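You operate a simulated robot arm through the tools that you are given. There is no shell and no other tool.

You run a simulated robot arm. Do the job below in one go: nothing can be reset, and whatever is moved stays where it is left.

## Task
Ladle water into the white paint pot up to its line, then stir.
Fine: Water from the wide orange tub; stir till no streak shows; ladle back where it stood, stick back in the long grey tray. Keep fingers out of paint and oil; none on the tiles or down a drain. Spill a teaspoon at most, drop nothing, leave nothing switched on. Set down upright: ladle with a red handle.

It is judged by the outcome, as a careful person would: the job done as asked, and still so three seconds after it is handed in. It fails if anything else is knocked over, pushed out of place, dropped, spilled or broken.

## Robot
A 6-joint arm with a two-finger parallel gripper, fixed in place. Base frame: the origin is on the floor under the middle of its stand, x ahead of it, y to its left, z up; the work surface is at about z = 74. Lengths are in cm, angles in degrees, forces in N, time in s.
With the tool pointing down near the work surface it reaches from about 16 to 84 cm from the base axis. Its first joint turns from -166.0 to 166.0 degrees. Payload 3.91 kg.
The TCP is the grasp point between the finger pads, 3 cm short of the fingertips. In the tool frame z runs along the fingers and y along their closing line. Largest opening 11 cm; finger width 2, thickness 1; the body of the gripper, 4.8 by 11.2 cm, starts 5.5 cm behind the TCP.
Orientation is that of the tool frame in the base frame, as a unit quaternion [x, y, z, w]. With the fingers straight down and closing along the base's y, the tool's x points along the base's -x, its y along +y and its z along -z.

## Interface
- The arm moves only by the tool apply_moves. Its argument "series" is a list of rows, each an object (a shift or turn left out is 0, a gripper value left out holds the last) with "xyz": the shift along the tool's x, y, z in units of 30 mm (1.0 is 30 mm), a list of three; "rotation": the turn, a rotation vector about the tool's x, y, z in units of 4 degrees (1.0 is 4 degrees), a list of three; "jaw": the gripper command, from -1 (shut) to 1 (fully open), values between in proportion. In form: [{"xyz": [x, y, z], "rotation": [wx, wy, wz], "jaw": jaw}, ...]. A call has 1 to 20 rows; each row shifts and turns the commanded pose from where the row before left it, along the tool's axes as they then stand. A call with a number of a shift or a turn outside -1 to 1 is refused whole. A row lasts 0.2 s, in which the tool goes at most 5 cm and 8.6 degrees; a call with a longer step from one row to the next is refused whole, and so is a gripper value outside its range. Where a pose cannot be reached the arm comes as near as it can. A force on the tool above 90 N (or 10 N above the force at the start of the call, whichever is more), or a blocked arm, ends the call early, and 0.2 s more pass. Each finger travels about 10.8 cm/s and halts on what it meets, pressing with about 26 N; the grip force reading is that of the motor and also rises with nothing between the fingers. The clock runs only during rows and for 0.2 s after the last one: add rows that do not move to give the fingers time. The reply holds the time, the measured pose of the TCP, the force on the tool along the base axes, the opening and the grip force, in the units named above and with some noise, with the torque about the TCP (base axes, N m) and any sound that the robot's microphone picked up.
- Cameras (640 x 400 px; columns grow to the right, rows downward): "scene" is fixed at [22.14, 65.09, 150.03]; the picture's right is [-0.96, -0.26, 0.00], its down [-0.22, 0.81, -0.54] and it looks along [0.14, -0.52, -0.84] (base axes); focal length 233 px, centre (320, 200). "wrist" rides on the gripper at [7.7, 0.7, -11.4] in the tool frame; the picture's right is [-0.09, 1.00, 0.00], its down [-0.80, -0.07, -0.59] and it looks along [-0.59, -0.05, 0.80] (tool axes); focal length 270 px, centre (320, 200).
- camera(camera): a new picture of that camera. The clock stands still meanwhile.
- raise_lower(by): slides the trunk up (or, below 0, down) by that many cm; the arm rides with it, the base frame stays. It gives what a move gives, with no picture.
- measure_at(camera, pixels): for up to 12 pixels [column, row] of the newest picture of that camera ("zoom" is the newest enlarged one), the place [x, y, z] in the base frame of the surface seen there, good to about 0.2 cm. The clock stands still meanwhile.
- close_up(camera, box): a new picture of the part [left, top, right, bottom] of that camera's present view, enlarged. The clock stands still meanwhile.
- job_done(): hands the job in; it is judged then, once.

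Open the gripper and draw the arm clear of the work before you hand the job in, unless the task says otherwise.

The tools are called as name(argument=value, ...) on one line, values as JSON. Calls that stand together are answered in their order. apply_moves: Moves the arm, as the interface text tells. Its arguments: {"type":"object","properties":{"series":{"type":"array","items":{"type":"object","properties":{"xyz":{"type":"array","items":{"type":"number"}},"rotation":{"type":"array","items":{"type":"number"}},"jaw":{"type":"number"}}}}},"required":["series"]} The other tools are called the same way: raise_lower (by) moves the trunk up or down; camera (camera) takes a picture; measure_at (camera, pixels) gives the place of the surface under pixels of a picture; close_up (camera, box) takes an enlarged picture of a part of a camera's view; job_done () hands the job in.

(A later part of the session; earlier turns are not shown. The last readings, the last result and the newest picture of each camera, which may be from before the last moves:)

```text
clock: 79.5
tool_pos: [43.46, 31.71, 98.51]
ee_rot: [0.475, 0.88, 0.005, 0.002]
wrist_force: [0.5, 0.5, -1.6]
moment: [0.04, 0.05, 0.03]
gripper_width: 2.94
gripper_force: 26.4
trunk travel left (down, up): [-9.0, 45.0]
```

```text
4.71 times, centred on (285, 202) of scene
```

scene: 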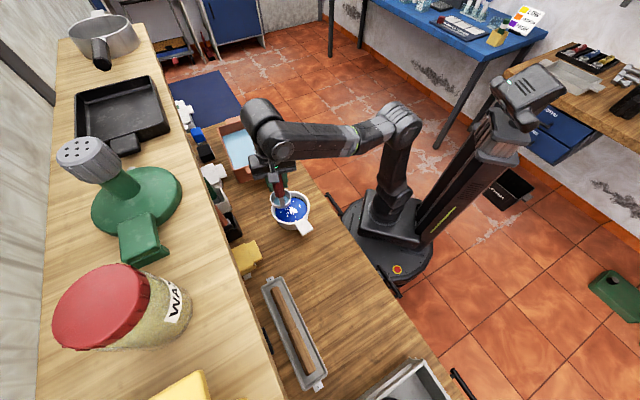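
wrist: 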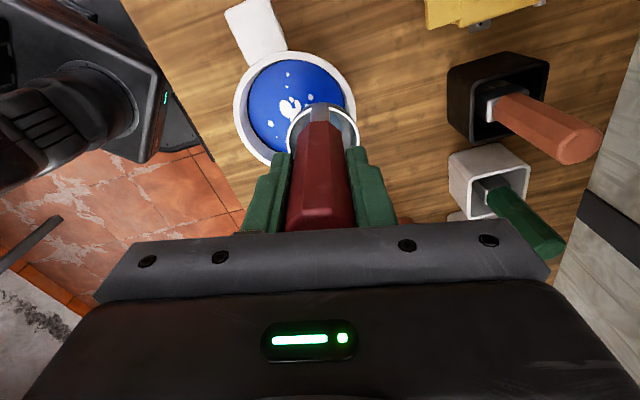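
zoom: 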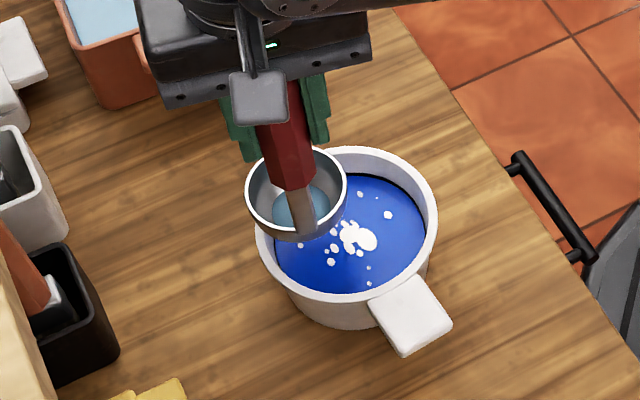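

A little water still lies in the bowl bottom (300,210). I zoom on the pot's inner wall to judge the level precisely.

close_up(camera="scene", box=[290, 186, 314, 202])

close_up(camera="wrist", box=[230, 40, 370, 170])

close_up(camera="scene", box=[284, 194, 300, 206])

```text
16.00 times, centred on (302, 194) of scene
```

zoom: 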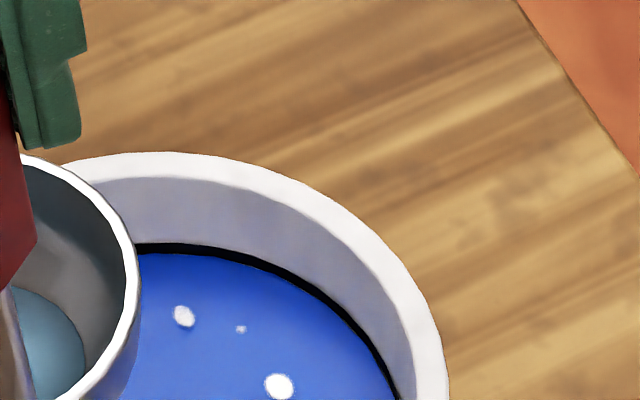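

```text
3.08 times, centred on (300, 105) of wrist
```

zoom: 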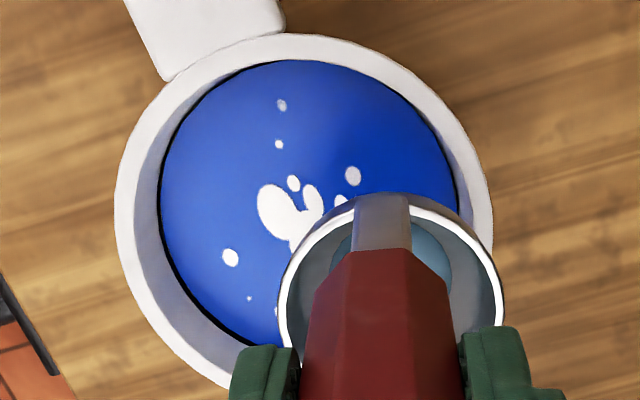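

```text
16.00 times, centred on (292, 200) of scene
```

zoom: 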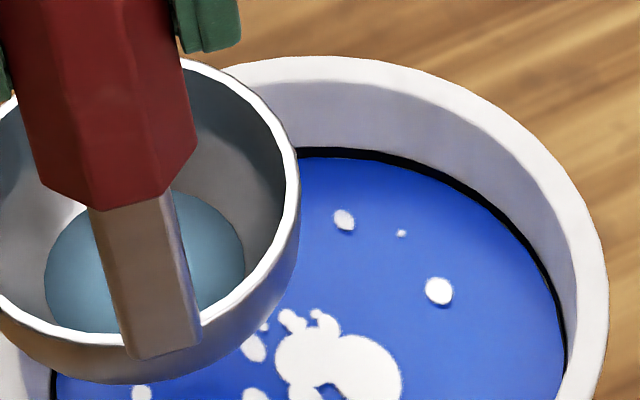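

The paint edge now lies within the black line. I take averaged measurements of the paint surface and of the line's upper edge to quantify.

measure_at(camera="zoom", pixels=[[330, 180], [360, 175], [390, 190], [420, 200], [450, 220], [480, 250], [500, 290], [520, 330], [400, 260], [460, 330], [380, 240], [340, 250]])

measure_at(camera="zoom", pixels=[[320, 150], [335, 150], [350, 150], [365, 151], [380, 153], [395, 156], [410, 160], [425, 166], [440, 173], [455, 180], [470, 190], [485, 202]])

measure_at(camera="zoom", pixels=[[320, 140], [335, 140], [350, 140], [365, 141], [380, 143], [395, 146], [320, 120], [335, 120], [350, 120], [365, 121], [380, 123], [395, 126]])

```text
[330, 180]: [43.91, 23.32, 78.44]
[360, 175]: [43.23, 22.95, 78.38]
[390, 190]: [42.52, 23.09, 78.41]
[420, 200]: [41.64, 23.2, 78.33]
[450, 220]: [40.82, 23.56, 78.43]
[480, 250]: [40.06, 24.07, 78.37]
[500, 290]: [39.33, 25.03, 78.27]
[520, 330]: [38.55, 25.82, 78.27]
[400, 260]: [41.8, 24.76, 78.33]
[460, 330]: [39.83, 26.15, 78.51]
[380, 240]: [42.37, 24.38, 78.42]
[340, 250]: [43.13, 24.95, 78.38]
```

```text
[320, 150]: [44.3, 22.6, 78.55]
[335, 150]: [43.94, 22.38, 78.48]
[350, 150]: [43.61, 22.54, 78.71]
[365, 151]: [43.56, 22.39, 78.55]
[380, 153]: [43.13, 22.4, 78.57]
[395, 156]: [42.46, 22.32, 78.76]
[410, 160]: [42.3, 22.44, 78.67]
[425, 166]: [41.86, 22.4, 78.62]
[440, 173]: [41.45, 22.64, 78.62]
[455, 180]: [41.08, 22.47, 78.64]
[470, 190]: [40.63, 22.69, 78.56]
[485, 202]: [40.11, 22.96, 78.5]
```

```text
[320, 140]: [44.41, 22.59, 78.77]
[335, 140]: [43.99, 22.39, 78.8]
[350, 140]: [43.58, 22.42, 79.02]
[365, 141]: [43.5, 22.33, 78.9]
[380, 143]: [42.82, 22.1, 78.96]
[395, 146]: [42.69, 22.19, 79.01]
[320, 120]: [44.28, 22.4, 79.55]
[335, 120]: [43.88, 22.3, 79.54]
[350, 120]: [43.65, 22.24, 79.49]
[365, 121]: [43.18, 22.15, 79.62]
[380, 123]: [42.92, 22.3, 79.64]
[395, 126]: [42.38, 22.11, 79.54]
```

Paint averages z 78.38 while the line spans about 78.28–78.70, so it is about 1 mm below the line's middle. I'll fetch a little more water to centre it; first I raise the trunk back so the tub is reachable.

raise_lower(by=16)

raise_lower(by=10)

camera(camera="scene")

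```text
clock: 81.3
tool_pos: [43.44, 31.6, 114.53]
ee_rot: [0.475, 0.88, 0.004, 0.001]
wrist_force: [-1.6, -0.7, -2.4]
moment: [0.07, 0.0, 0.01]
gripper_width: 2.95
gripper_force: 25.7
trunk travel left (down, up): [-25.0, 29.0]
```

```text
clock: 82.7
tool_pos: [43.46, 31.74, 124.47]
ee_rot: [0.475, 0.88, 0.005, 0.002]
wrist_force: [0.1, -0.9, -2.4]
moment: [0.04, 0.02, 0.03]
gripper_width: 2.93
gripper_force: 25.8
trunk travel left (down, up): [-35.0, 19.0]
```

```text
taken
```

scene: 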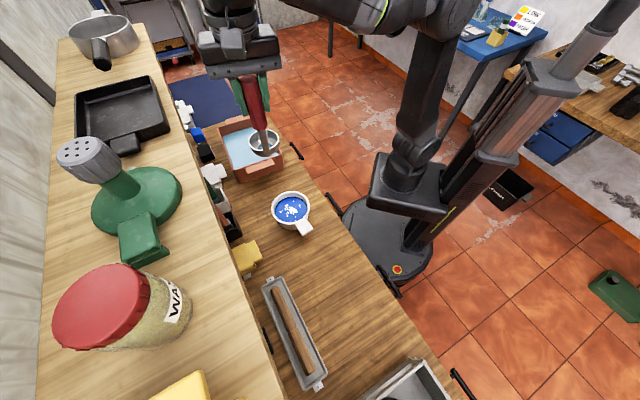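

Trunk is nearly back up; pot and bench look undisturbed. I carry the ladle back over the tub, descending to z≈106 on the way.

apply_moves(series=[{"xyz": [-0.3, 0, 0.3]}, {"xyz": [-0.6, -0.02, 0.5]}, {"xyz": [-0.8, -0.02, 0.6]}, {"xyz": [-0.85, -0.03, 0.6]}, {"xyz": [-0.85, -0.03, 0.6]}, {"xyz": [-0.85, -0.03, 0.6]}, {"xyz": [-0.85, -0.03, 0.6]}, {"xyz": [-0.85, -0.03, 0.6]}, {"xyz": [-0.85, -0.03, 0.6]}, {"xyz": [-0.85, -0.03, 0.5]}, {"xyz": [-0.85, -0.02, 0.3]}, {"xyz": [-0.85, -0.01, 0.2]}, {"xyz": [-0.8, 0, 0]}, {"xyz": [-0.6, 0, 0]}, {"xyz": [-0.12, 0, 0]}, {}])

camera(camera="scene")

camera(camera="wrist")

```text
clock: 86.1
tool_pos: [60.74, 3.99, 106.48]
ee_rot: [0.475, 0.88, 0.005, 0.001]
wrist_force: [-0.3, -0.1, -1.8]
moment: [0.04, 0.0, 0.02]
gripper_width: 2.95
gripper_force: 26.2
trunk travel left (down, up): [-35.0, 19.0]
```

```text
taken
```

scene: 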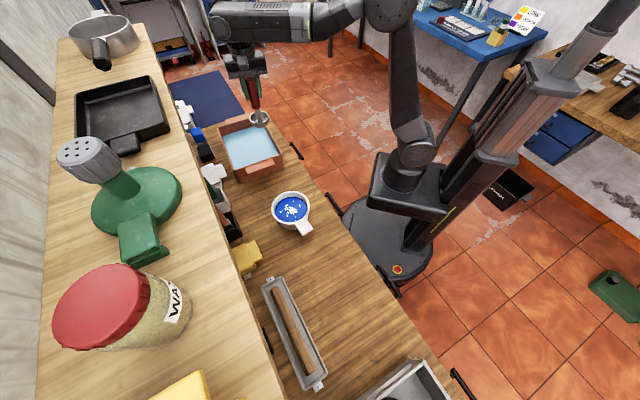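

```text
taken
```

wrist: 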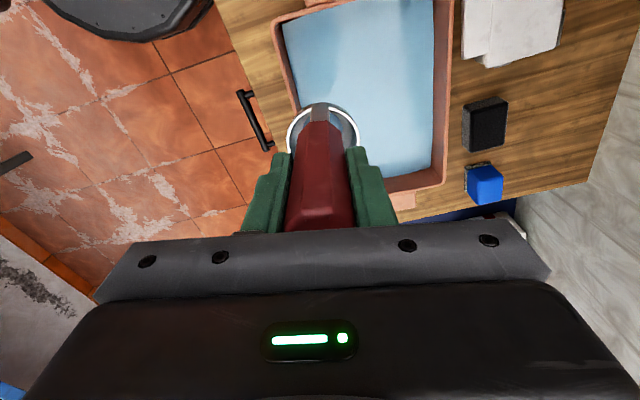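

The ladle is over the tub's front part. I tilt it 36° (bowl swings to mid-tub) and then descend to just above the water.

apply_moves(series=[{"rotation": [-1, 0, 0]}, {"rotation": [-1, 0, 0]}, {"rotation": [-1, 0, 0]}, {"rotation": [-1, 0, 0]}, {"rotation": [-1, 0, 0]}, {"rotation": [-1, 0, 0]}, {"rotation": [-1, 0, 0]}, {"rotation": [-1, 0, 0]}, {"rotation": [-1, 0, 0]}, {"xyz": [0, -0.27, 0.37]}, {"xyz": [0, -0.5, 0.69]}, {"xyz": [0, -0.549, 0.755]}, {"xyz": [0, -0.549, 0.755]}, {"xyz": [0, -0.5, 0.69]}, {"xyz": [0, -0.4, 0.55]}, {}])

close_up(camera="scene", box=[210, 90, 310, 190])

```text
clock: 89.5
tool_pos: [60.8, 4.11, 92.27]
ee_rot: [0.451, 0.836, 0.276, 0.148]
wrist_force: [0.3, -0.5, -2.2]
moment: [-0.03, 0.15, 0.03]
gripper_width: 2.94
gripper_force: 26.8
trunk travel left (down, up): [-35.0, 19.0]
```

```text
4.00 times, centred on (260, 140) of scene
```

zoom: 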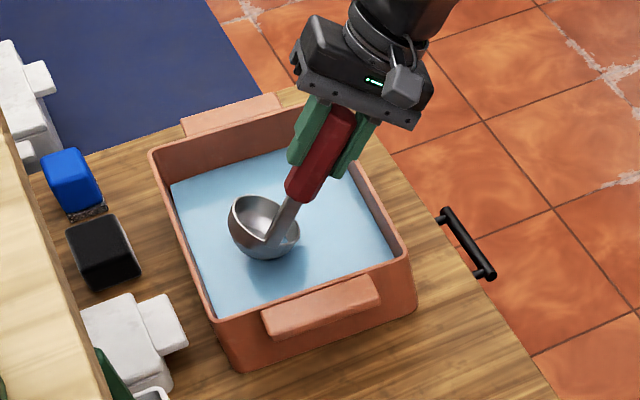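

The bowl is just above the water. I lower it under the surface, pause to fill, then right it in the same way as before.

apply_moves(series=[{"xyz": [0, -0.092, 0.127]}, {"xyz": [0, -0.092, 0.127]}, {"xyz": [0, -0.092, 0.127]}, {"xyz": [0, -0.092, 0.127]}, {"xyz": [0, -0.092, 0.127]}, {}, {}, {"xyz": [0, 0.257, 0.105], "rotation": [1, 0, 0]}, {}, {"xyz": [0, 0.281, 0.081], "rotation": [1, 0, 0]}, {}, {"xyz": [0, 0.303, 0.056], "rotation": [1, 0, 0]}, {}, {"xyz": [0, 0.292, 0.086], "rotation": [1, 0, 0]}, {}, {"xyz": [0, 0.311, 0.045], "rotation": [1, 0, 0]}, {}, {}])

close_up(camera="scene", box=[220, 100, 300, 180])

```text
clock: 93.3
tool_pos: [64.53, 6.55, 91.12]
ee_rot: [0.47, 0.871, 0.126, 0.067]
wrist_force: [0.2, -0.1, -1.9]
moment: [-0.04, 0.1, -0.02]
gripper_width: 2.95
gripper_force: 26.1
trunk travel left (down, up): [-35.0, 19.0]
```

```text
5.00 times, centred on (260, 140) of scene
```

zoom: 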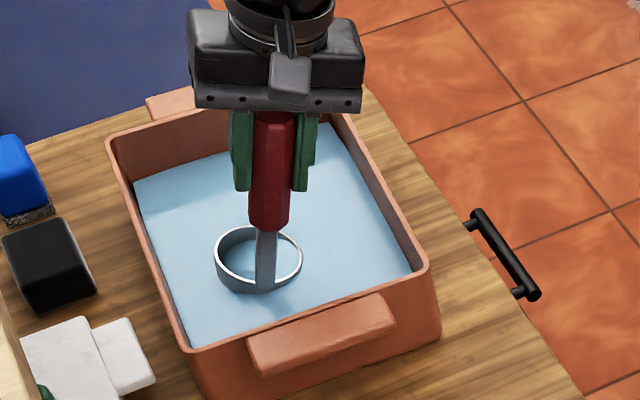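

The bowl's rim is at the surface and holds a fair amount. I right it fully while lifting out, then rise to z≈106.

apply_moves(series=[{"xyz": [0, 0.175, -0.036], "rotation": [0.5, 0, 0]}, {"xyz": [0, 0.175, -0.036], "rotation": [0.5, 0, 0]}, {"xyz": [0, 0.175, -0.048], "rotation": [0.5, 0, 0]}, {"xyz": [0, 0.175, -0.048], "rotation": [0.5, 0, 0]}, {"xyz": [0, 0.172, -0.06], "rotation": [0.5, 0, 0]}, {"xyz": [0, 0.172, -0.06], "rotation": [0.5, 0, 0]}, {"xyz": [0, 0.168, -0.072], "rotation": [0.5, 0, 0]}, {"xyz": [0, 0.168, -0.072], "rotation": [0.5, 0, 0]}, {"xyz": [0, 0, -0.2]}, {"xyz": [0, 0, -0.4]}, {"xyz": [0, 0, -0.5]}, {"xyz": [0, 0, -0.55]}, {"xyz": [0, 0, -0.55]}, {"xyz": [0, 0, -0.55]}, {"xyz": [0, 0, -0.55]}, {"xyz": [0, 0, -0.5]}, {"xyz": [0, 0, -0.3]}, {"xyz": [0, 0, -0.1]}, {}])

close_up(camera="scene", box=[225, 95, 275, 145])

```text
clock: 97.3
tool_pos: [67.67, 8.63, 105.7]
ee_rot: [0.475, 0.88, 0.004, 0.001]
wrist_force: [0.4, 0.3, -2.2]
moment: [0.04, 0.04, -0.03]
gripper_width: 2.92
gripper_force: 25.7
trunk travel left (down, up): [-35.0, 19.0]
```

```text
8.00 times, centred on (250, 120) of scene
```

zoom: 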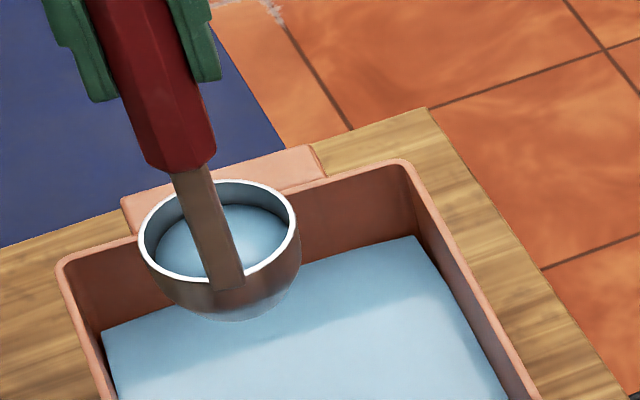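

Good fill. I carry it smoothly to the pot at z≈105.

apply_moves(series=[{"xyz": [0.2, -0.04, 0]}, {"xyz": [0.4, -0.09, 0]}, {"xyz": [0.55, -0.123, 0]}, {"xyz": [0.65, -0.146, 0]}, {"xyz": [0.65, -0.146, 0]}, {"xyz": [0.65, -0.146, 0]}, {"xyz": [0.65, -0.146, 0]}, {"xyz": [0.65, -0.146, 0]}, {"xyz": [0.65, -0.146, 0]}, {"xyz": [0.65, -0.146, 0]}, {"xyz": [0.65, -0.146, 0]}, {"xyz": [0.65, -0.146, 0]}, {"xyz": [0.65, -0.146, 0]}, {"xyz": [0.65, -0.146, 0]}, {"xyz": [0.65, -0.146, 0]}, {"xyz": [0.65, -0.146, 0]}, {"xyz": [0.6, -0.135, 0]}, {"xyz": [0.45, -0.1, 0]}, {"xyz": [0.3, -0.067, 0]}, {"xyz": [0.14, -0.032, 0]}])

close_up(camera="scene", box=[260, 176, 320, 226])

measure_at(camera="zoom", pixels=[[80, 70], [150, 60], [200, 90], [110, 150], [180, 130], [60, 110], [120, 90], [90, 120], [205, 110], [300, 150], [350, 200], [250, 250]])

```text
clock: 101.5
tool_pos: [43.12, 32.48, 105.65]
ee_rot: [0.475, 0.88, 0.004, 0.002]
wrist_force: [-0.1, 0.5, -2.7]
moment: [0.06, 0.04, -0.01]
gripper_width: 2.95
gripper_force: 25.9
trunk travel left (down, up): [-35.0, 19.0]
```

```text
8.00 times, centred on (290, 201) of scene
```

zoom: 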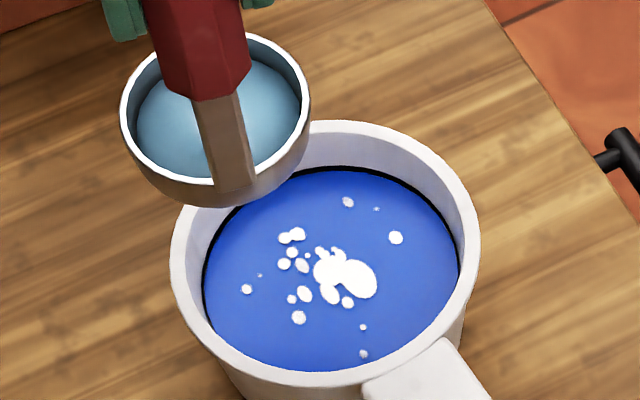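

```text
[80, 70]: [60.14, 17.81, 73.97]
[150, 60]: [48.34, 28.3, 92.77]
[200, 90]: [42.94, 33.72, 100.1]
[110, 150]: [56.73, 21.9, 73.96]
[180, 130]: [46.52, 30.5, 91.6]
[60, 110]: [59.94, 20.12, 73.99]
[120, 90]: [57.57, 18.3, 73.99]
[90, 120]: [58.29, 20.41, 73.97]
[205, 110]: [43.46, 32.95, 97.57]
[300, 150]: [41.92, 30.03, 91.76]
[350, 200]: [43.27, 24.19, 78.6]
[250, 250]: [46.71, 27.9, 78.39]
```

Water is ~1.2 cm below the rim, so pouring will start near 20°. I lower 7.5 cm and tilt about the lip to 18°.

apply_moves(series=[{"xyz": [0, 0, 0.25]}, {"xyz": [0, 0, 0.45]}, {"xyz": [0, 0, 0.55]}, {"xyz": [0, 0, 0.55]}, {"xyz": [0, 0, 0.4]}, {"xyz": [0, 0, 0.25]}, {"xyz": [0, 0, 0.1]}, {}, {"xyz": [0, -0.148, -0.033], "rotation": [-0.5, 0, 0]}, {"xyz": [0, -0.148, -0.033], "rotation": [-0.5, 0, 0]}, {"xyz": [0, -0.148, -0.033], "rotation": [-0.5, 0, 0]}, {"xyz": [0, -0.148, -0.033], "rotation": [-0.5, 0, 0]}, {"xyz": [0, -0.148, -0.033], "rotation": [-0.5, 0, 0]}, {"xyz": [0, -0.148, -0.033], "rotation": [-0.5, 0, 0]}, {"xyz": [0, -0.148, -0.033], "rotation": [-0.5, 0, 0]}, {"xyz": [0, -0.148, -0.033], "rotation": [-0.5, 0, 0]}, {"xyz": [0, -0.148, -0.033], "rotation": [-0.5, 0, 0]}, {}])

close_up(camera="scene", box=[260, 176, 320, 226])

close_up(camera="wrist", box=[220, 40, 400, 180])

```text
clock: 105.3
tool_pos: [39.88, 30.07, 98.11]
ee_rot: [0.469, 0.868, 0.142, 0.075]
wrist_force: [0.0, -0.2, -3.3]
moment: [0.01, 0.12, 0.01]
gripper_width: 2.95
gripper_force: 25.8
trunk travel left (down, up): [-35.0, 19.0]
```

```text
8.00 times, centred on (290, 201) of scene
```

zoom: 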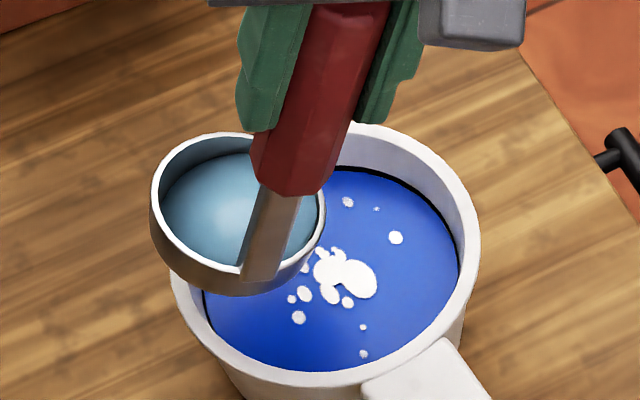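

```text
2.86 times, centred on (310, 110) of wrist
```

zoom: 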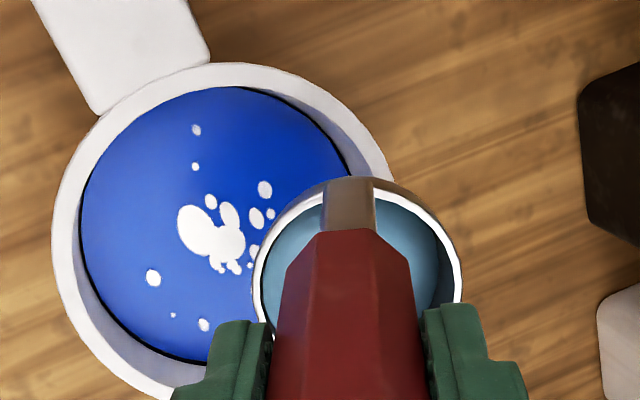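

Not pouring yet. I tilt 4° more and look for new streaks.

apply_moves(series=[{"xyz": [0, -0.148, -0.033], "rotation": [-0.5, 0, 0]}, {"xyz": [0, -0.148, -0.033], "rotation": [-0.5, 0, 0]}, {}, {}])

close_up(camera="scene", box=[260, 176, 320, 226])

measure_at(camera="zoom", pixels=[[380, 200], [420, 220], [440, 260], [420, 300], [380, 340], [300, 350], [400, 280], [360, 220], [430, 240], [340, 330], [410, 250], [390, 310]])

```text
clock: 106.3
tool_pos: [39.15, 29.59, 98.22]
ee_rot: [0.465, 0.863, 0.172, 0.091]
wrist_force: [0.0, 0.4, -2.4]
moment: [0.01, 0.13, 0.01]
gripper_width: 2.96
gripper_force: 26.1
trunk travel left (down, up): [-35.0, 19.0]
```

```text
8.00 times, centred on (290, 201) of scene
```

zoom: 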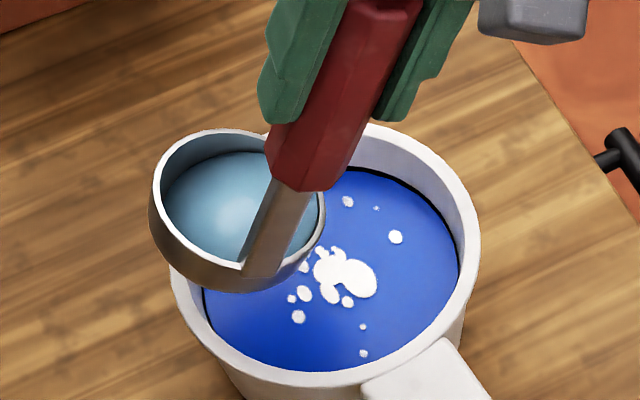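

```text
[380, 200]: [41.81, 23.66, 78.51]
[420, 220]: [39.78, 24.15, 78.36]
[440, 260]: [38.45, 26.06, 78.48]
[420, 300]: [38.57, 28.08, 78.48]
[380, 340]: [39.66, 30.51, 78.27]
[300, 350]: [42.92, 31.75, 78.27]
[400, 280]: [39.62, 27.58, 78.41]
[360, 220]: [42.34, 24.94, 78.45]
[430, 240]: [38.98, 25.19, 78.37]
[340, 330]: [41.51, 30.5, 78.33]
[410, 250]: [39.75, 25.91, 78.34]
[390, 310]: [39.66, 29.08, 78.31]
```

Level still averages 78.38, no new streaks. I tilt 3° more and recheck.

apply_moves(series=[{"xyz": [0, -0.111, -0.025], "rotation": [-0.375, 0, 0]}, {"xyz": [0, -0.111, -0.025], "rotation": [-0.375, 0, 0]}, {}, {}])

close_up(camera="scene", box=[260, 176, 320, 226])

measure_at(camera="zoom", pixels=[[380, 200], [420, 220], [440, 260], [420, 300], [380, 340], [300, 350], [400, 280], [360, 220], [430, 240], [340, 330], [410, 250], [390, 310]])

```text
clock: 107.3
tool_pos: [38.54, 29.15, 98.05]
ee_rot: [0.464, 0.858, 0.195, 0.104]
wrist_force: [-0.2, 0.6, -2.8]
moment: [-0.01, 0.16, -0.01]
gripper_width: 2.96
gripper_force: 26.0
trunk travel left (down, up): [-35.0, 19.0]
```

```text
8.00 times, centred on (290, 201) of scene
```

zoom: 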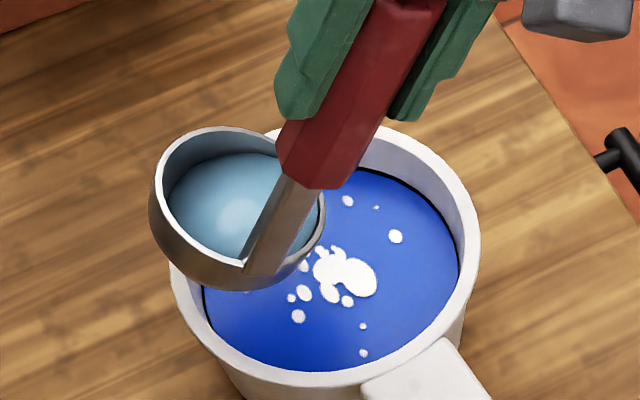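

```text
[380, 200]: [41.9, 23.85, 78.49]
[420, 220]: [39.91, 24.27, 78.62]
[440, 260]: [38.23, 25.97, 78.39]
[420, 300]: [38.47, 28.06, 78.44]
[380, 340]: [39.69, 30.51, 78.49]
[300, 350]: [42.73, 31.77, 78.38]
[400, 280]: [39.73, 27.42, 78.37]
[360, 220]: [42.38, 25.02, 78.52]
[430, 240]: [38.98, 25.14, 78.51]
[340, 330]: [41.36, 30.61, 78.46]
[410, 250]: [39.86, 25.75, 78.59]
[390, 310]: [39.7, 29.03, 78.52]
```

The level now averages 78.48, right at the line's middle. I right the ladle at once, lifting slightly.

apply_moves(series=[{"xyz": [0, 0.332, -0.004], "rotation": [1, 0, 0]}, {"xyz": [0, 0.325, -0.006], "rotation": [1, 0, 0]}, {"xyz": [0, 0.32, -0.008], "rotation": [1, 0, 0]}, {"xyz": [0, 0.312, -0.01], "rotation": [1, 0, 0]}, {"xyz": [0, 0.305, -0.012], "rotation": [1, 0, 0]}, {"xyz": [0, 0.297, -0.013], "rotation": [1, 0, 0]}, {"xyz": [0, 0.07, 0], "rotation": [0.25, 0, 0]}, {"xyz": [0, 0, -0.25]}, {"xyz": [0, 0, -0.45]}, {"xyz": [0, 0, -0.5]}, {"xyz": [0, 0, -0.5]}, {"xyz": [0, 0, -0.35]}, {"xyz": [0, 0, -0.15]}, {}])

close_up(camera="scene", box=[260, 176, 320, 226])

measure_at(camera="zoom", pixels=[[380, 200], [420, 220], [440, 260], [420, 300], [380, 340], [300, 350], [400, 280], [360, 220], [430, 240], [340, 330], [230, 250], [240, 310]])

```text
clock: 110.3
tool_pos: [43.13, 32.21, 106.31]
ee_rot: [0.475, 0.88, 0.004, 0.002]
wrist_force: [-0.8, -0.3, -2.9]
moment: [0.1, 0.02, 0.01]
gripper_width: 2.95
gripper_force: 26.1
trunk travel left (down, up): [-35.0, 19.0]
```

```text
8.00 times, centred on (290, 201) of scene
```

zoom: 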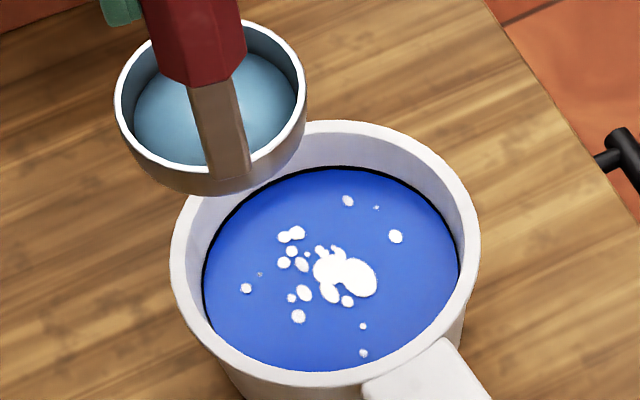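

```text
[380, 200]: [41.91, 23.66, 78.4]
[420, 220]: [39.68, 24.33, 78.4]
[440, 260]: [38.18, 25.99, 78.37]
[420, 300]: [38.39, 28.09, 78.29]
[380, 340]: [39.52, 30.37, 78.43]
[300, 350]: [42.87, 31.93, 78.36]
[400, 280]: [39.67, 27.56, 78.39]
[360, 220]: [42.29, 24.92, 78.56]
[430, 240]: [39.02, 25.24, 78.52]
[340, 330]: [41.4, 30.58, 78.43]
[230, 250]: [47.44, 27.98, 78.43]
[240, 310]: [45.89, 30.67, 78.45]
```

Mean is now ~78.42. I compare the line's visible thickness in a tight zoom of the far wall.

close_up(camera="scene", box=[286, 190, 312, 206])

measure_at(camera="zoom", pixels=[[300, 140], [330, 150], [360, 160], [390, 180], [420, 200], [450, 240], [470, 280], [490, 330], [420, 300], [380, 230], [350, 200], [300, 200]])

measure_at(camera="zoom", pixels=[[430, 260], [430, 290], [430, 320], [430, 350], [400, 350], [400, 320], [400, 240], [400, 210], [450, 300], [450, 330], [320, 180], [340, 170]])

```text
16.00 times, centred on (299, 198) of scene
```

zoom: 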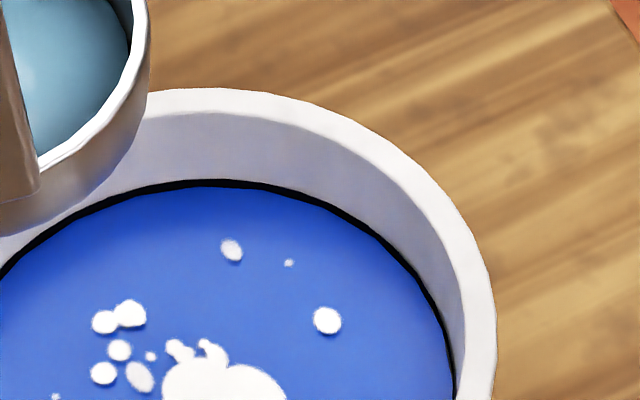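

```text
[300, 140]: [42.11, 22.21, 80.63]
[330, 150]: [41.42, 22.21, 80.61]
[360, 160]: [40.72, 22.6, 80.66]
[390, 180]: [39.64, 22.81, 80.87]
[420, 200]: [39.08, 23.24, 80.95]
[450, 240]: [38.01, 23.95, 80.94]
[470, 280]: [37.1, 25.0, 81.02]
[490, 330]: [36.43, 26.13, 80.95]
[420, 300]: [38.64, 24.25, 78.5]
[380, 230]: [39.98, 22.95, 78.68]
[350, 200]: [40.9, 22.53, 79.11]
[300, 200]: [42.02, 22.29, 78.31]
```

```text
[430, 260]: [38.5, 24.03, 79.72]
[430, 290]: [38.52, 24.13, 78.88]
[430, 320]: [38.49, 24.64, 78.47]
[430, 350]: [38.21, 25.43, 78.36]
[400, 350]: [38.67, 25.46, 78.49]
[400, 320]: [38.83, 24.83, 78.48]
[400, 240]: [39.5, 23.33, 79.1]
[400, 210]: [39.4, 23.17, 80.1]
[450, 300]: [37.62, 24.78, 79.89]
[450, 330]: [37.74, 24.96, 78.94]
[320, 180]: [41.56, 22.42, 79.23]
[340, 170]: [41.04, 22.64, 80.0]
```

The paint edge sits mid-line. Now I carry the leftover water back to the tub to empty the ladle.

apply_moves(series=[{"xyz": [-0.2, 0.01, 0]}, {"xyz": [-0.4, 0.02, 0]}, {"xyz": [-0.55, 0.02, 0]}, {"xyz": [-0.65, 0.023, 0]}, {"xyz": [-0.65, 0.023, 0]}, {"xyz": [-0.65, 0.023, 0]}, {"xyz": [-0.65, 0.023, 0]}, {"xyz": [-0.65, 0.023, 0]}, {"xyz": [-0.65, 0.023, 0]}, {"xyz": [-0.65, 0.023, 0]}, {"xyz": [-0.65, 0.023, 0]}, {"xyz": [-0.65, 0.023, 0]}, {"xyz": [-0.65, 0.023, 0]}, {"xyz": [-0.65, 0.023, 0]}, {"xyz": [-0.65, 0.023, 0]}, {"xyz": [-0.65, 0.023, 0]}, {"xyz": [-0.6, 0.02, 0]}, {"xyz": [-0.45, 0.02, 0]}, {"xyz": [-0.3, 0.01, 0]}, {"xyz": [-0.14, 0, 0]}])

camera(camera="wrist")

```text
clock: 114.5
tool_pos: [62.48, 5.03, 106.25]
ee_rot: [0.475, 0.88, 0.004, 0.001]
wrist_force: [-0.5, -0.3, -2.6]
moment: [0.07, 0.01, -0.02]
gripper_width: 2.94
gripper_force: 25.7
trunk travel left (down, up): [-35.0, 19.0]
```

```text
taken
```

wrist: 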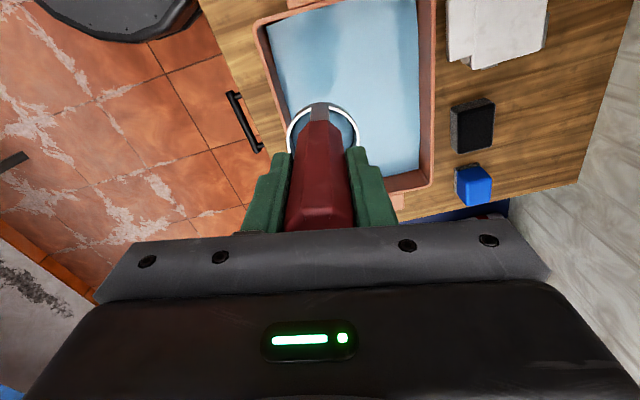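

The bowl is over the tub. I lower 6 cm and tilt to 50° to pour the leftover back into the tub.

apply_moves(series=[{"xyz": [0, 0, 0.5]}, {"xyz": [0, 0, 0.8]}, {"xyz": [0, 0, 0.7]}, {"rotation": [-1, 0, 0]}, {"rotation": [-1, 0, 0]}, {"rotation": [-1, 0, 0]}, {"rotation": [-1, 0, 0]}, {"rotation": [-0.75, 0, 0]}, {"rotation": [-0.75, 0, 0]}, {"rotation": [-0.75, 0, 0]}, {"rotation": [-0.75, 0, 0]}, {"xyz": [0, -0.07, 0.115], "rotation": [-0.75, 0, 0]}, {"xyz": [0, -0.076, 0.109], "rotation": [-0.75, 0, 0]}, {"xyz": [0, -0.08, 0.105], "rotation": [-0.75, 0, 0]}, {"xyz": [0, -0.085, 0.1], "rotation": [-0.75, 0, 0]}, {"xyz": [0, -0.09, 0.098], "rotation": [-0.75, 0, 0]}, {"xyz": [0, -0.095, 0.093], "rotation": [-0.75, 0, 0]}, {"xyz": [0, -0.1, 0.09], "rotation": [-0.75, 0, 0]}, {}])

close_up(camera="scene", box=[210, 80, 310, 190])

```text
clock: 118.5
tool_pos: [62.38, 5.1, 97.4]
ee_rot: [0.431, 0.799, 0.37, 0.199]
wrist_force: [0.9, 0.6, -1.9]
moment: [-0.07, 0.21, -0.01]
gripper_width: 2.94
gripper_force: 25.8
trunk travel left (down, up): [-35.0, 19.0]
```

```text
3.64 times, centred on (260, 135) of scene
```

zoom: 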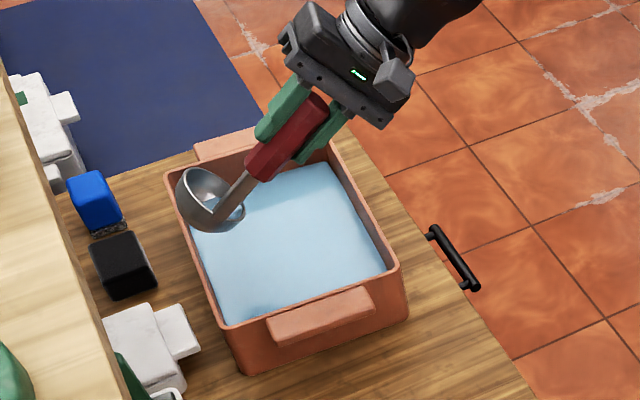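

The bowl pours into the tub. I continue tilting to ~86° to empty it fully.

apply_moves(series=[{"xyz": [0, -0.148, -0.02], "rotation": [-1, 0, 0]}, {"xyz": [0, -0.148, -0.02], "rotation": [-1, 0, 0]}, {"xyz": [0, -0.148, -0.02], "rotation": [-1, 0, 0]}, {"xyz": [0, -0.148, -0.02], "rotation": [-1, 0, 0]}, {"xyz": [0, -0.148, -0.02], "rotation": [-1, 0, 0]}, {"xyz": [0, -0.148, -0.02], "rotation": [-1, 0, 0]}, {"xyz": [0, -0.148, -0.02], "rotation": [-1, 0, 0]}, {"xyz": [0, -0.148, -0.02], "rotation": [-1, 0, 0]}, {"xyz": [0, -0.148, -0.02], "rotation": [-1, 0, 0]}, {}, {}, {}])

close_up(camera="scene", box=[210, 80, 310, 190])

camera(camera="wrist")

```text
clock: 121.1
tool_pos: [60.67, 3.85, 94.2]
ee_rot: [0.349, 0.647, 0.597, 0.321]
wrist_force: [-0.4, 0.1, -1.8]
moment: [-0.1, 0.21, 0.03]
gripper_width: 2.94
gripper_force: 26.1
trunk travel left (down, up): [-35.0, 19.0]
```

```text
3.64 times, centred on (260, 135) of scene
```

zoom: 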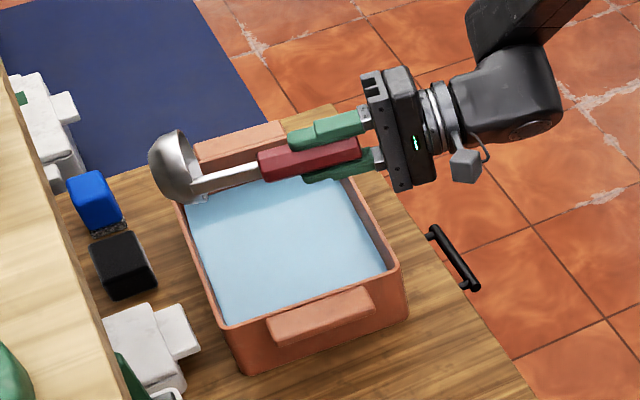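

```text
taken
```

wrist: 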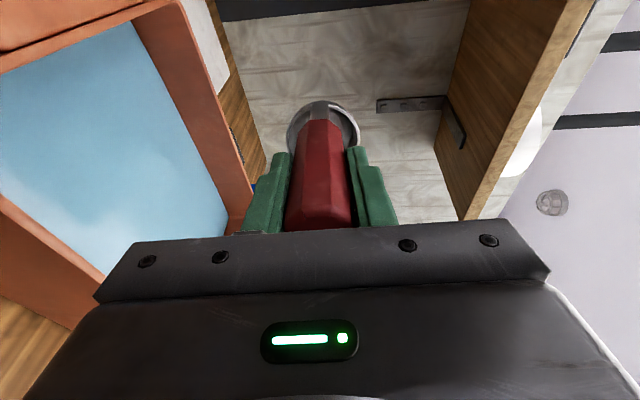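

Ladle is tilted 85° over the tub and should be empty. I raise it 9 cm and turn it back upright.

apply_moves(series=[{"xyz": [0, 0.9, -0.08]}, {"xyz": [0, 0.99, -0.08]}, {"xyz": [0, 0.95, -0.08]}, {"rotation": [1, 0, 0]}, {"rotation": [1, 0, 0]}, {"rotation": [1, 0, 0]}, {"rotation": [1, 0, 0]}, {"rotation": [1, 0, 0]}, {"rotation": [1, 0, 0]}, {"rotation": [1, 0, 0]}, {"rotation": [1, 0, 0]}, {"rotation": [1, 0, 0]}, {"rotation": [1, 0, 0]}, {"rotation": [1, 0, 0]}, {"rotation": [1, 0, 0]}, {"rotation": [1, 0, 0]}, {"rotation": [1, 0, 0]}, {"rotation": [1, 0, 0]}, {"rotation": [1, 0, 0]}, {"rotation": [1, 0, 0]}])

apply_moves(series=[{"rotation": [1, 0, 0]}, {"rotation": [1, 0, 0]}, {"rotation": [1, 0, 0]}, {"rotation": [1, 0, 0]}, {"rotation": [0.3, 0, 0]}, {}])

close_up(camera="scene", box=[225, 85, 285, 145])

```text
clock: 125.3
tool_pos: [60.49, 3.98, 102.79]
ee_rot: [0.47, 0.87, 0.133, 0.073]
wrist_force: [-0.3, 0.8, -2.8]
moment: [0.01, 0.1, 0.02]
gripper_width: 2.94
gripper_force: 26.3
trunk travel left (down, up): [-35.0, 19.0]
```

```text
clock: 126.7
tool_pos: [60.64, 3.78, 102.78]
ee_rot: [0.474, 0.88, 0.002, 0.0]
wrist_force: [1.0, 1.0, -2.2]
moment: [0.04, 0.01, 0.03]
gripper_width: 2.92
gripper_force: 26.1
trunk travel left (down, up): [-35.0, 19.0]
```

```text
6.67 times, centred on (255, 115) of scene
```

zoom: 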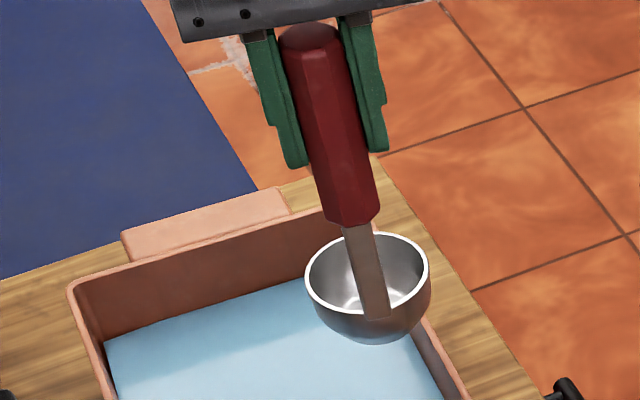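

The ladle is empty. I turn it back to its original heading and carry it toward its home spot along the bench at z≈103.

apply_moves(series=[{"xyz": [0, 0, -0.2], "rotation": [0, 0, -0.9]}, {"xyz": [0, 0, -0.2], "rotation": [0, 0, -0.9]}, {"rotation": [0, 0, -0.83]}, {"xyz": [0.4, 0.01, 0]}, {"xyz": [0.8, 0.01, 0]}, {"xyz": [1, 0.01, 0]}, {"xyz": [1, 0.01, 0]}, {"xyz": [1, 0.01, 0]}, {"xyz": [1, 0.01, 0]}, {"xyz": [1, 0.01, 0]}, {"xyz": [1, 0.01, 0]}, {"xyz": [1, 0.01, 0]}, {"xyz": [1, 0.01, 0]}, {"xyz": [1, 0.01, 0]}, {"xyz": [1, 0.01, 0]}, {"xyz": [1, 0.01, 0]}, {"xyz": [1, 0.01, 0]}, {"xyz": [1, 0.01, 0]}, {"xyz": [1, 0.01, 0]}, {"xyz": [1, 0.01, 0]}])

camera(camera="wrist")

```text
clock: 130.9
tool_pos: [27.35, 39.35, 103.95]
ee_rot: [0.393, 0.92, 0.002, 0.001]
wrist_force: [-0.8, -0.3, -2.8]
moment: [0.06, 0.05, 0.0]
gripper_width: 2.95
gripper_force: 25.8
trunk travel left (down, up): [-35.0, 19.0]
```

```text
taken
```

wrist: 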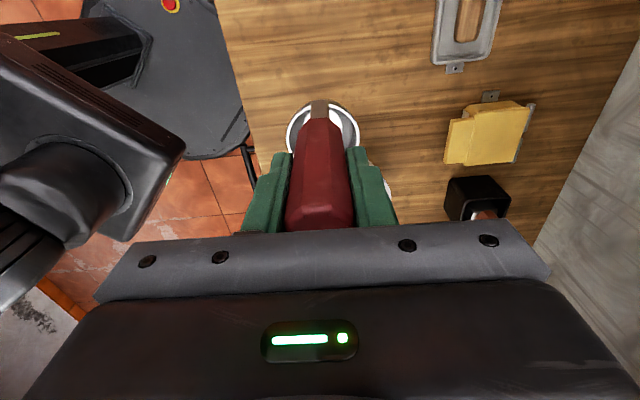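

Near home. I finish the move to (18.53, 48.35) and descend to z≈92.5, leaving ~2 cm to the bench.

apply_moves(series=[{"xyz": [0.8, -0.01, 0]}, {"xyz": [0.9, -0.01, 0]}, {"xyz": [0.9, -0.01, 0]}, {"xyz": [0.8, -0.01, 0]}, {"xyz": [0.55, -0.007, 0]}, {"xyz": [0.25, 0, 0]}, {"xyz": [0, 0, 0.4]}, {"xyz": [0, 0, 0.7]}, {"xyz": [0, 0, 0.8]}, {"xyz": [0, 0, 0.8]}, {"xyz": [0, 0, 0.7]}, {"xyz": [0, 0, 0.4]}, {}])

camera(camera="wrist")

close_up(camera="scene", box=[300, 230, 390, 310])

```text
clock: 133.7
tool_pos: [18.64, 48.41, 92.56]
ee_rot: [0.393, 0.92, 0.002, 0.001]
wrist_force: [-0.1, -0.2, -1.9]
moment: [0.04, 0.03, -0.01]
gripper_width: 2.94
gripper_force: 26.4
trunk travel left (down, up): [-35.0, 19.0]
```

```text
taken
```

wrist: 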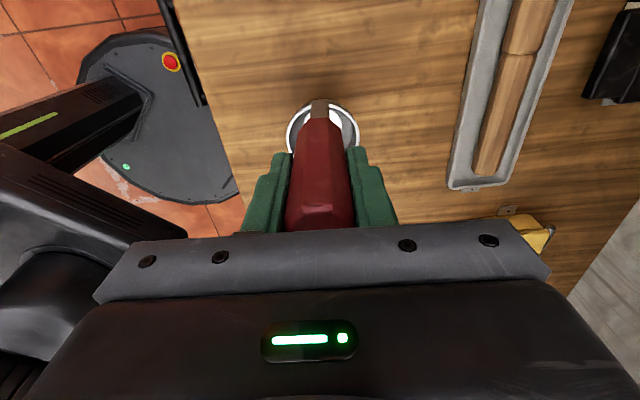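

```text
5.00 times, centred on (345, 270) of scene
```

zoom: 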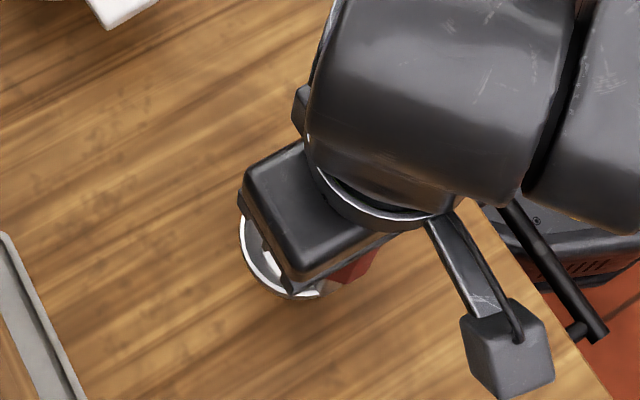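

Aligned at (18.64, 48.41). I lower the last 2 cm slowly, first to z≈90.45.

apply_moves(series=[{"xyz": [0.01, -0.04, 0.25]}, {"xyz": [0, 0, 0.25]}, {"xyz": [0, 0, 0.14]}, {"xyz": [0, 0, 0.07]}, {}])

```text
clock: 134.9
tool_pos: [18.57, 48.27, 90.43]
ee_rot: [0.393, 0.92, 0.004, 0.002]
wrist_force: [0.1, 0.4, 2.6]
moment: [-0.2, -0.01, 0.0]
gripper_width: 2.97
gripper_force: 26.3
trunk travel left (down, up): [-35.0, 19.0]
```

Contact with the bench is felt (about +5 N) at z 90.43. I open the fingers gradually and let the ladle stand.

apply_moves(series=[{"jaw": -0.6}, {"jaw": -0.5}, {"jaw": -0.42}, {"jaw": -0.35}, {"jaw": -0.25}, {"jaw": -0.1}, {"jaw": 0.1}, {"jaw": 0.3}, {}, {}])

camera(camera="wrist")

```text
clock: 137.1
tool_pos: [18.44, 48.31, 90.45]
ee_rot: [0.392, 0.92, 0.003, 0.001]
wrist_force: [0.9, 0.1, -0.5]
moment: [0.0, -0.05, 0.01]
gripper_width: 7.16
gripper_force: 0.0
trunk travel left (down, up): [-35.0, 19.0]
```

```text
taken
```

wrist: 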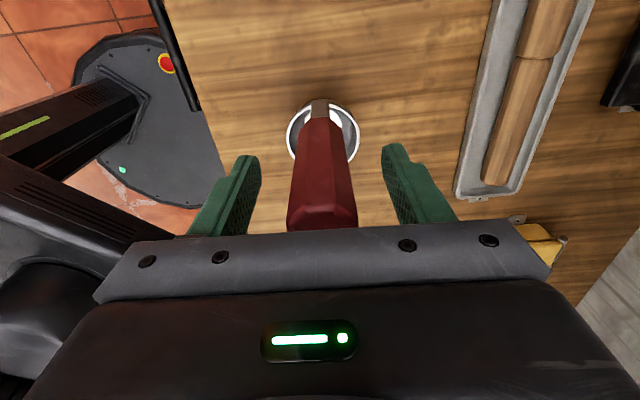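

The ladle stands free between the open fingers. I rise straight up ~18 cm and look at it.

apply_moves(series=[{"xyz": [0, 0, -0.2]}, {"xyz": [0, 0, -0.6]}, {"xyz": [0, 0, -0.9]}, {"xyz": [0, 0, -0.9]}, {"xyz": [0, 0, -0.9]}, {"xyz": [0, 0, -0.9]}, {"xyz": [0, 0, -0.9]}, {"xyz": [0, 0, -0.7]}, {}])

camera(camera="wrist")

camera(camera="scene")

```text
clock: 139.1
tool_pos: [18.35, 48.15, 108.43]
ee_rot: [0.393, 0.92, 0.003, 0.001]
wrist_force: [0.7, 0.2, 0.5]
moment: [0.01, -0.01, -0.03]
gripper_width: 7.17
gripper_force: 0.1
trunk travel left (down, up): [-35.0, 19.0]
```

```text
taken
```

wrist: 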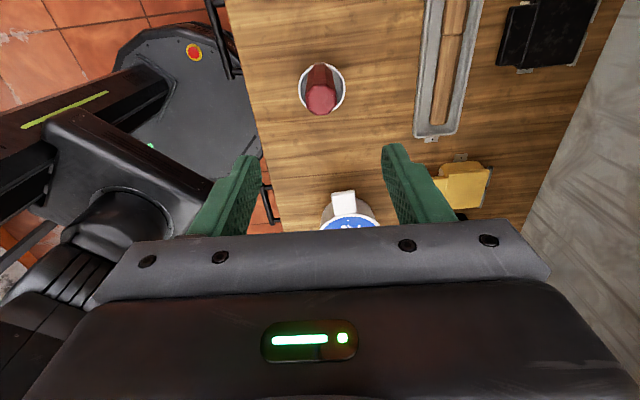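

```text
taken
```

scene: 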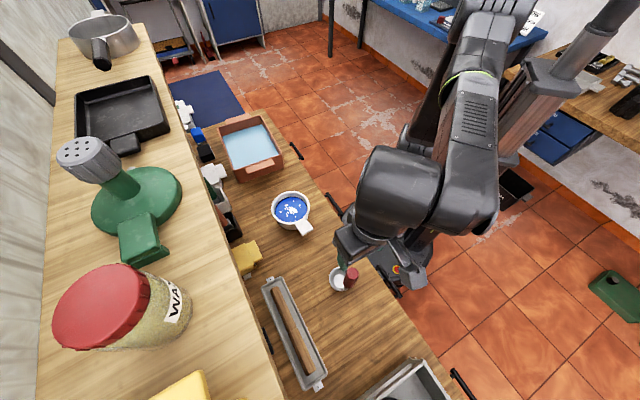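

The ladle stands upright at its old place (scene 340,279). Next is the stick: I zoom on the tray and measure along it.

close_up(camera="scene", box=[258, 272, 330, 330])

measure_at(camera="zoom", pixels=[[150, 130], [170, 130], [185, 130], [210, 200], [230, 200], [250, 200], [285, 350], [310, 350], [330, 350], [160, 100], [120, 130], [215, 130]])

close_up(camera="scene", box=[270, 320, 340, 395])

measure_at(camera="zoom", pixels=[[230, 60], [255, 60], [275, 60], [300, 200], [325, 200], [350, 200], [345, 270], [375, 290], [365, 285], [290, 330], [340, 375], [400, 290]])

```text
6.90 times, centred on (294, 301) of scene
```

zoom: 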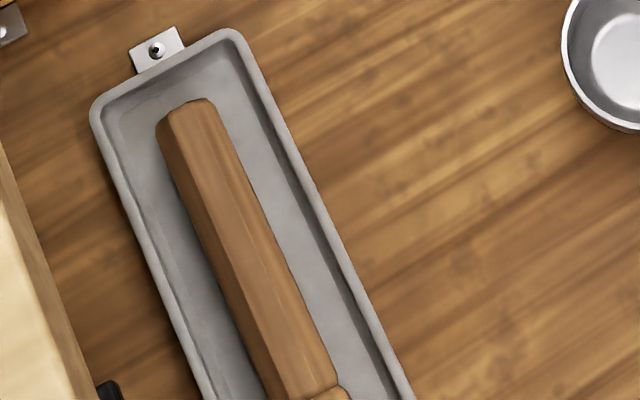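

```text
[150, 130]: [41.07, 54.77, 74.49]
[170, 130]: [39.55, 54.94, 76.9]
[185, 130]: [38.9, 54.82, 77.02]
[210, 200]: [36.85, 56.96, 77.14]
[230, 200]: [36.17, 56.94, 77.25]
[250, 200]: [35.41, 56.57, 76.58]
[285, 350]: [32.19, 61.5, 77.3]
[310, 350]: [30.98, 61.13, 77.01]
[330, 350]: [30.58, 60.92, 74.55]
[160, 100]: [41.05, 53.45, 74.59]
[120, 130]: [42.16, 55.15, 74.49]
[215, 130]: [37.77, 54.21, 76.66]
```

```text
5.33 times, centred on (305, 358) of scene
```

zoom: 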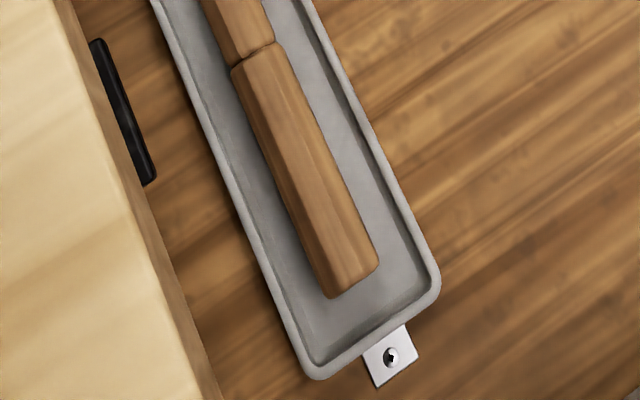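

```text
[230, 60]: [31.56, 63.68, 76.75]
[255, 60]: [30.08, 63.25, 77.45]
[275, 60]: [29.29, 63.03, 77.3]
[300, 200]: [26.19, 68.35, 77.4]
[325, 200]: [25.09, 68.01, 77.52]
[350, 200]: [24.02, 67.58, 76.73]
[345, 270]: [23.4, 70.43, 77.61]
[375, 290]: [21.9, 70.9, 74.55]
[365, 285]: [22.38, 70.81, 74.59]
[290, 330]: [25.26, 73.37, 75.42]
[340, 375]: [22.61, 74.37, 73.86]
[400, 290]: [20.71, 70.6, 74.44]
```

The stick has a thicker handle half (far end) and a slimmer shaft (near end), axis on x+y≈93.1, running at azimuth 135°; the shelf edge is close above it. I measure the objects around the tray from the wrist view.

measure_at(camera="wrist", pixels=[[545, 30], [525, 60], [510, 40], [590, 50], [575, 100], [600, 150], [550, 150], [465, 185], [440, 130], [460, 60], [500, 120], [545, 110]])

close_up(camera="wrist", box=[400, 0, 640, 150])

```text
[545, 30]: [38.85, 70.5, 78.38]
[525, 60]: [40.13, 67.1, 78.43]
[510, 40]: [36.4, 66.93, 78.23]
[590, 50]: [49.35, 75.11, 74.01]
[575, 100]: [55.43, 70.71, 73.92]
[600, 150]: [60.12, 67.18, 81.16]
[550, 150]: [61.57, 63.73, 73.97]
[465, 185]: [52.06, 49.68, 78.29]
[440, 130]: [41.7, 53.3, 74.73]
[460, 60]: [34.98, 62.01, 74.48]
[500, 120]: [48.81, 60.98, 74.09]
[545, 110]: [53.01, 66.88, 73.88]
```

```text
2.67 times, centred on (520, 75) of wrist
```

zoom: 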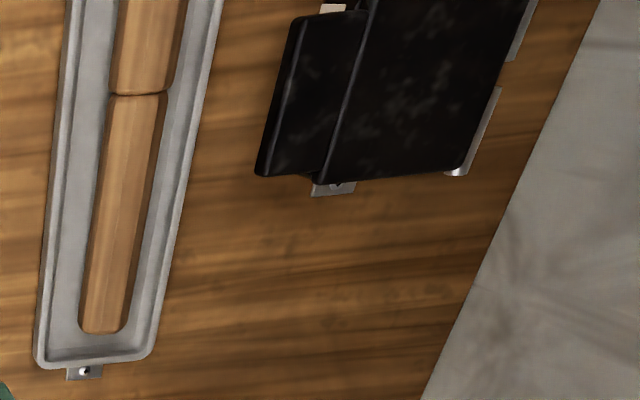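

The black box by the tray is low (z 78.4) and the wall is far back, so only the shelf edge above matters. I check how high the wrist body rises above the TCP right now.

measure_at(camera="scene", pixels=[[395, 180], [420, 200], [375, 215], [360, 200], [440, 170], [470, 120], [350, 240], [470, 190], [400, 155], [480, 220], [345, 235], [420, 160]])

close_up(camera="scene", box=[320, 60, 540, 310])

```text
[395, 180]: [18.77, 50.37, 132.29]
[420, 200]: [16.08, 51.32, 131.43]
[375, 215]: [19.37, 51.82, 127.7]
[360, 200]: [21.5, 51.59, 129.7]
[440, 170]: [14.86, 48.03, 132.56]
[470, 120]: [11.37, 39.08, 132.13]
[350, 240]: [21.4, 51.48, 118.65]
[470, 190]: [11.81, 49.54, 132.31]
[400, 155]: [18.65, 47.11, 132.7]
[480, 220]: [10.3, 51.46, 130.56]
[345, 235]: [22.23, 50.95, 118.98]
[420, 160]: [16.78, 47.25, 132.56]
```

```text
1.60 times, centred on (430, 185) of scene
```

zoom: 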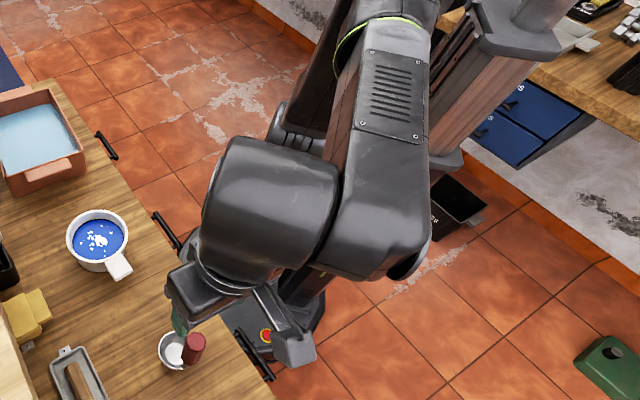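

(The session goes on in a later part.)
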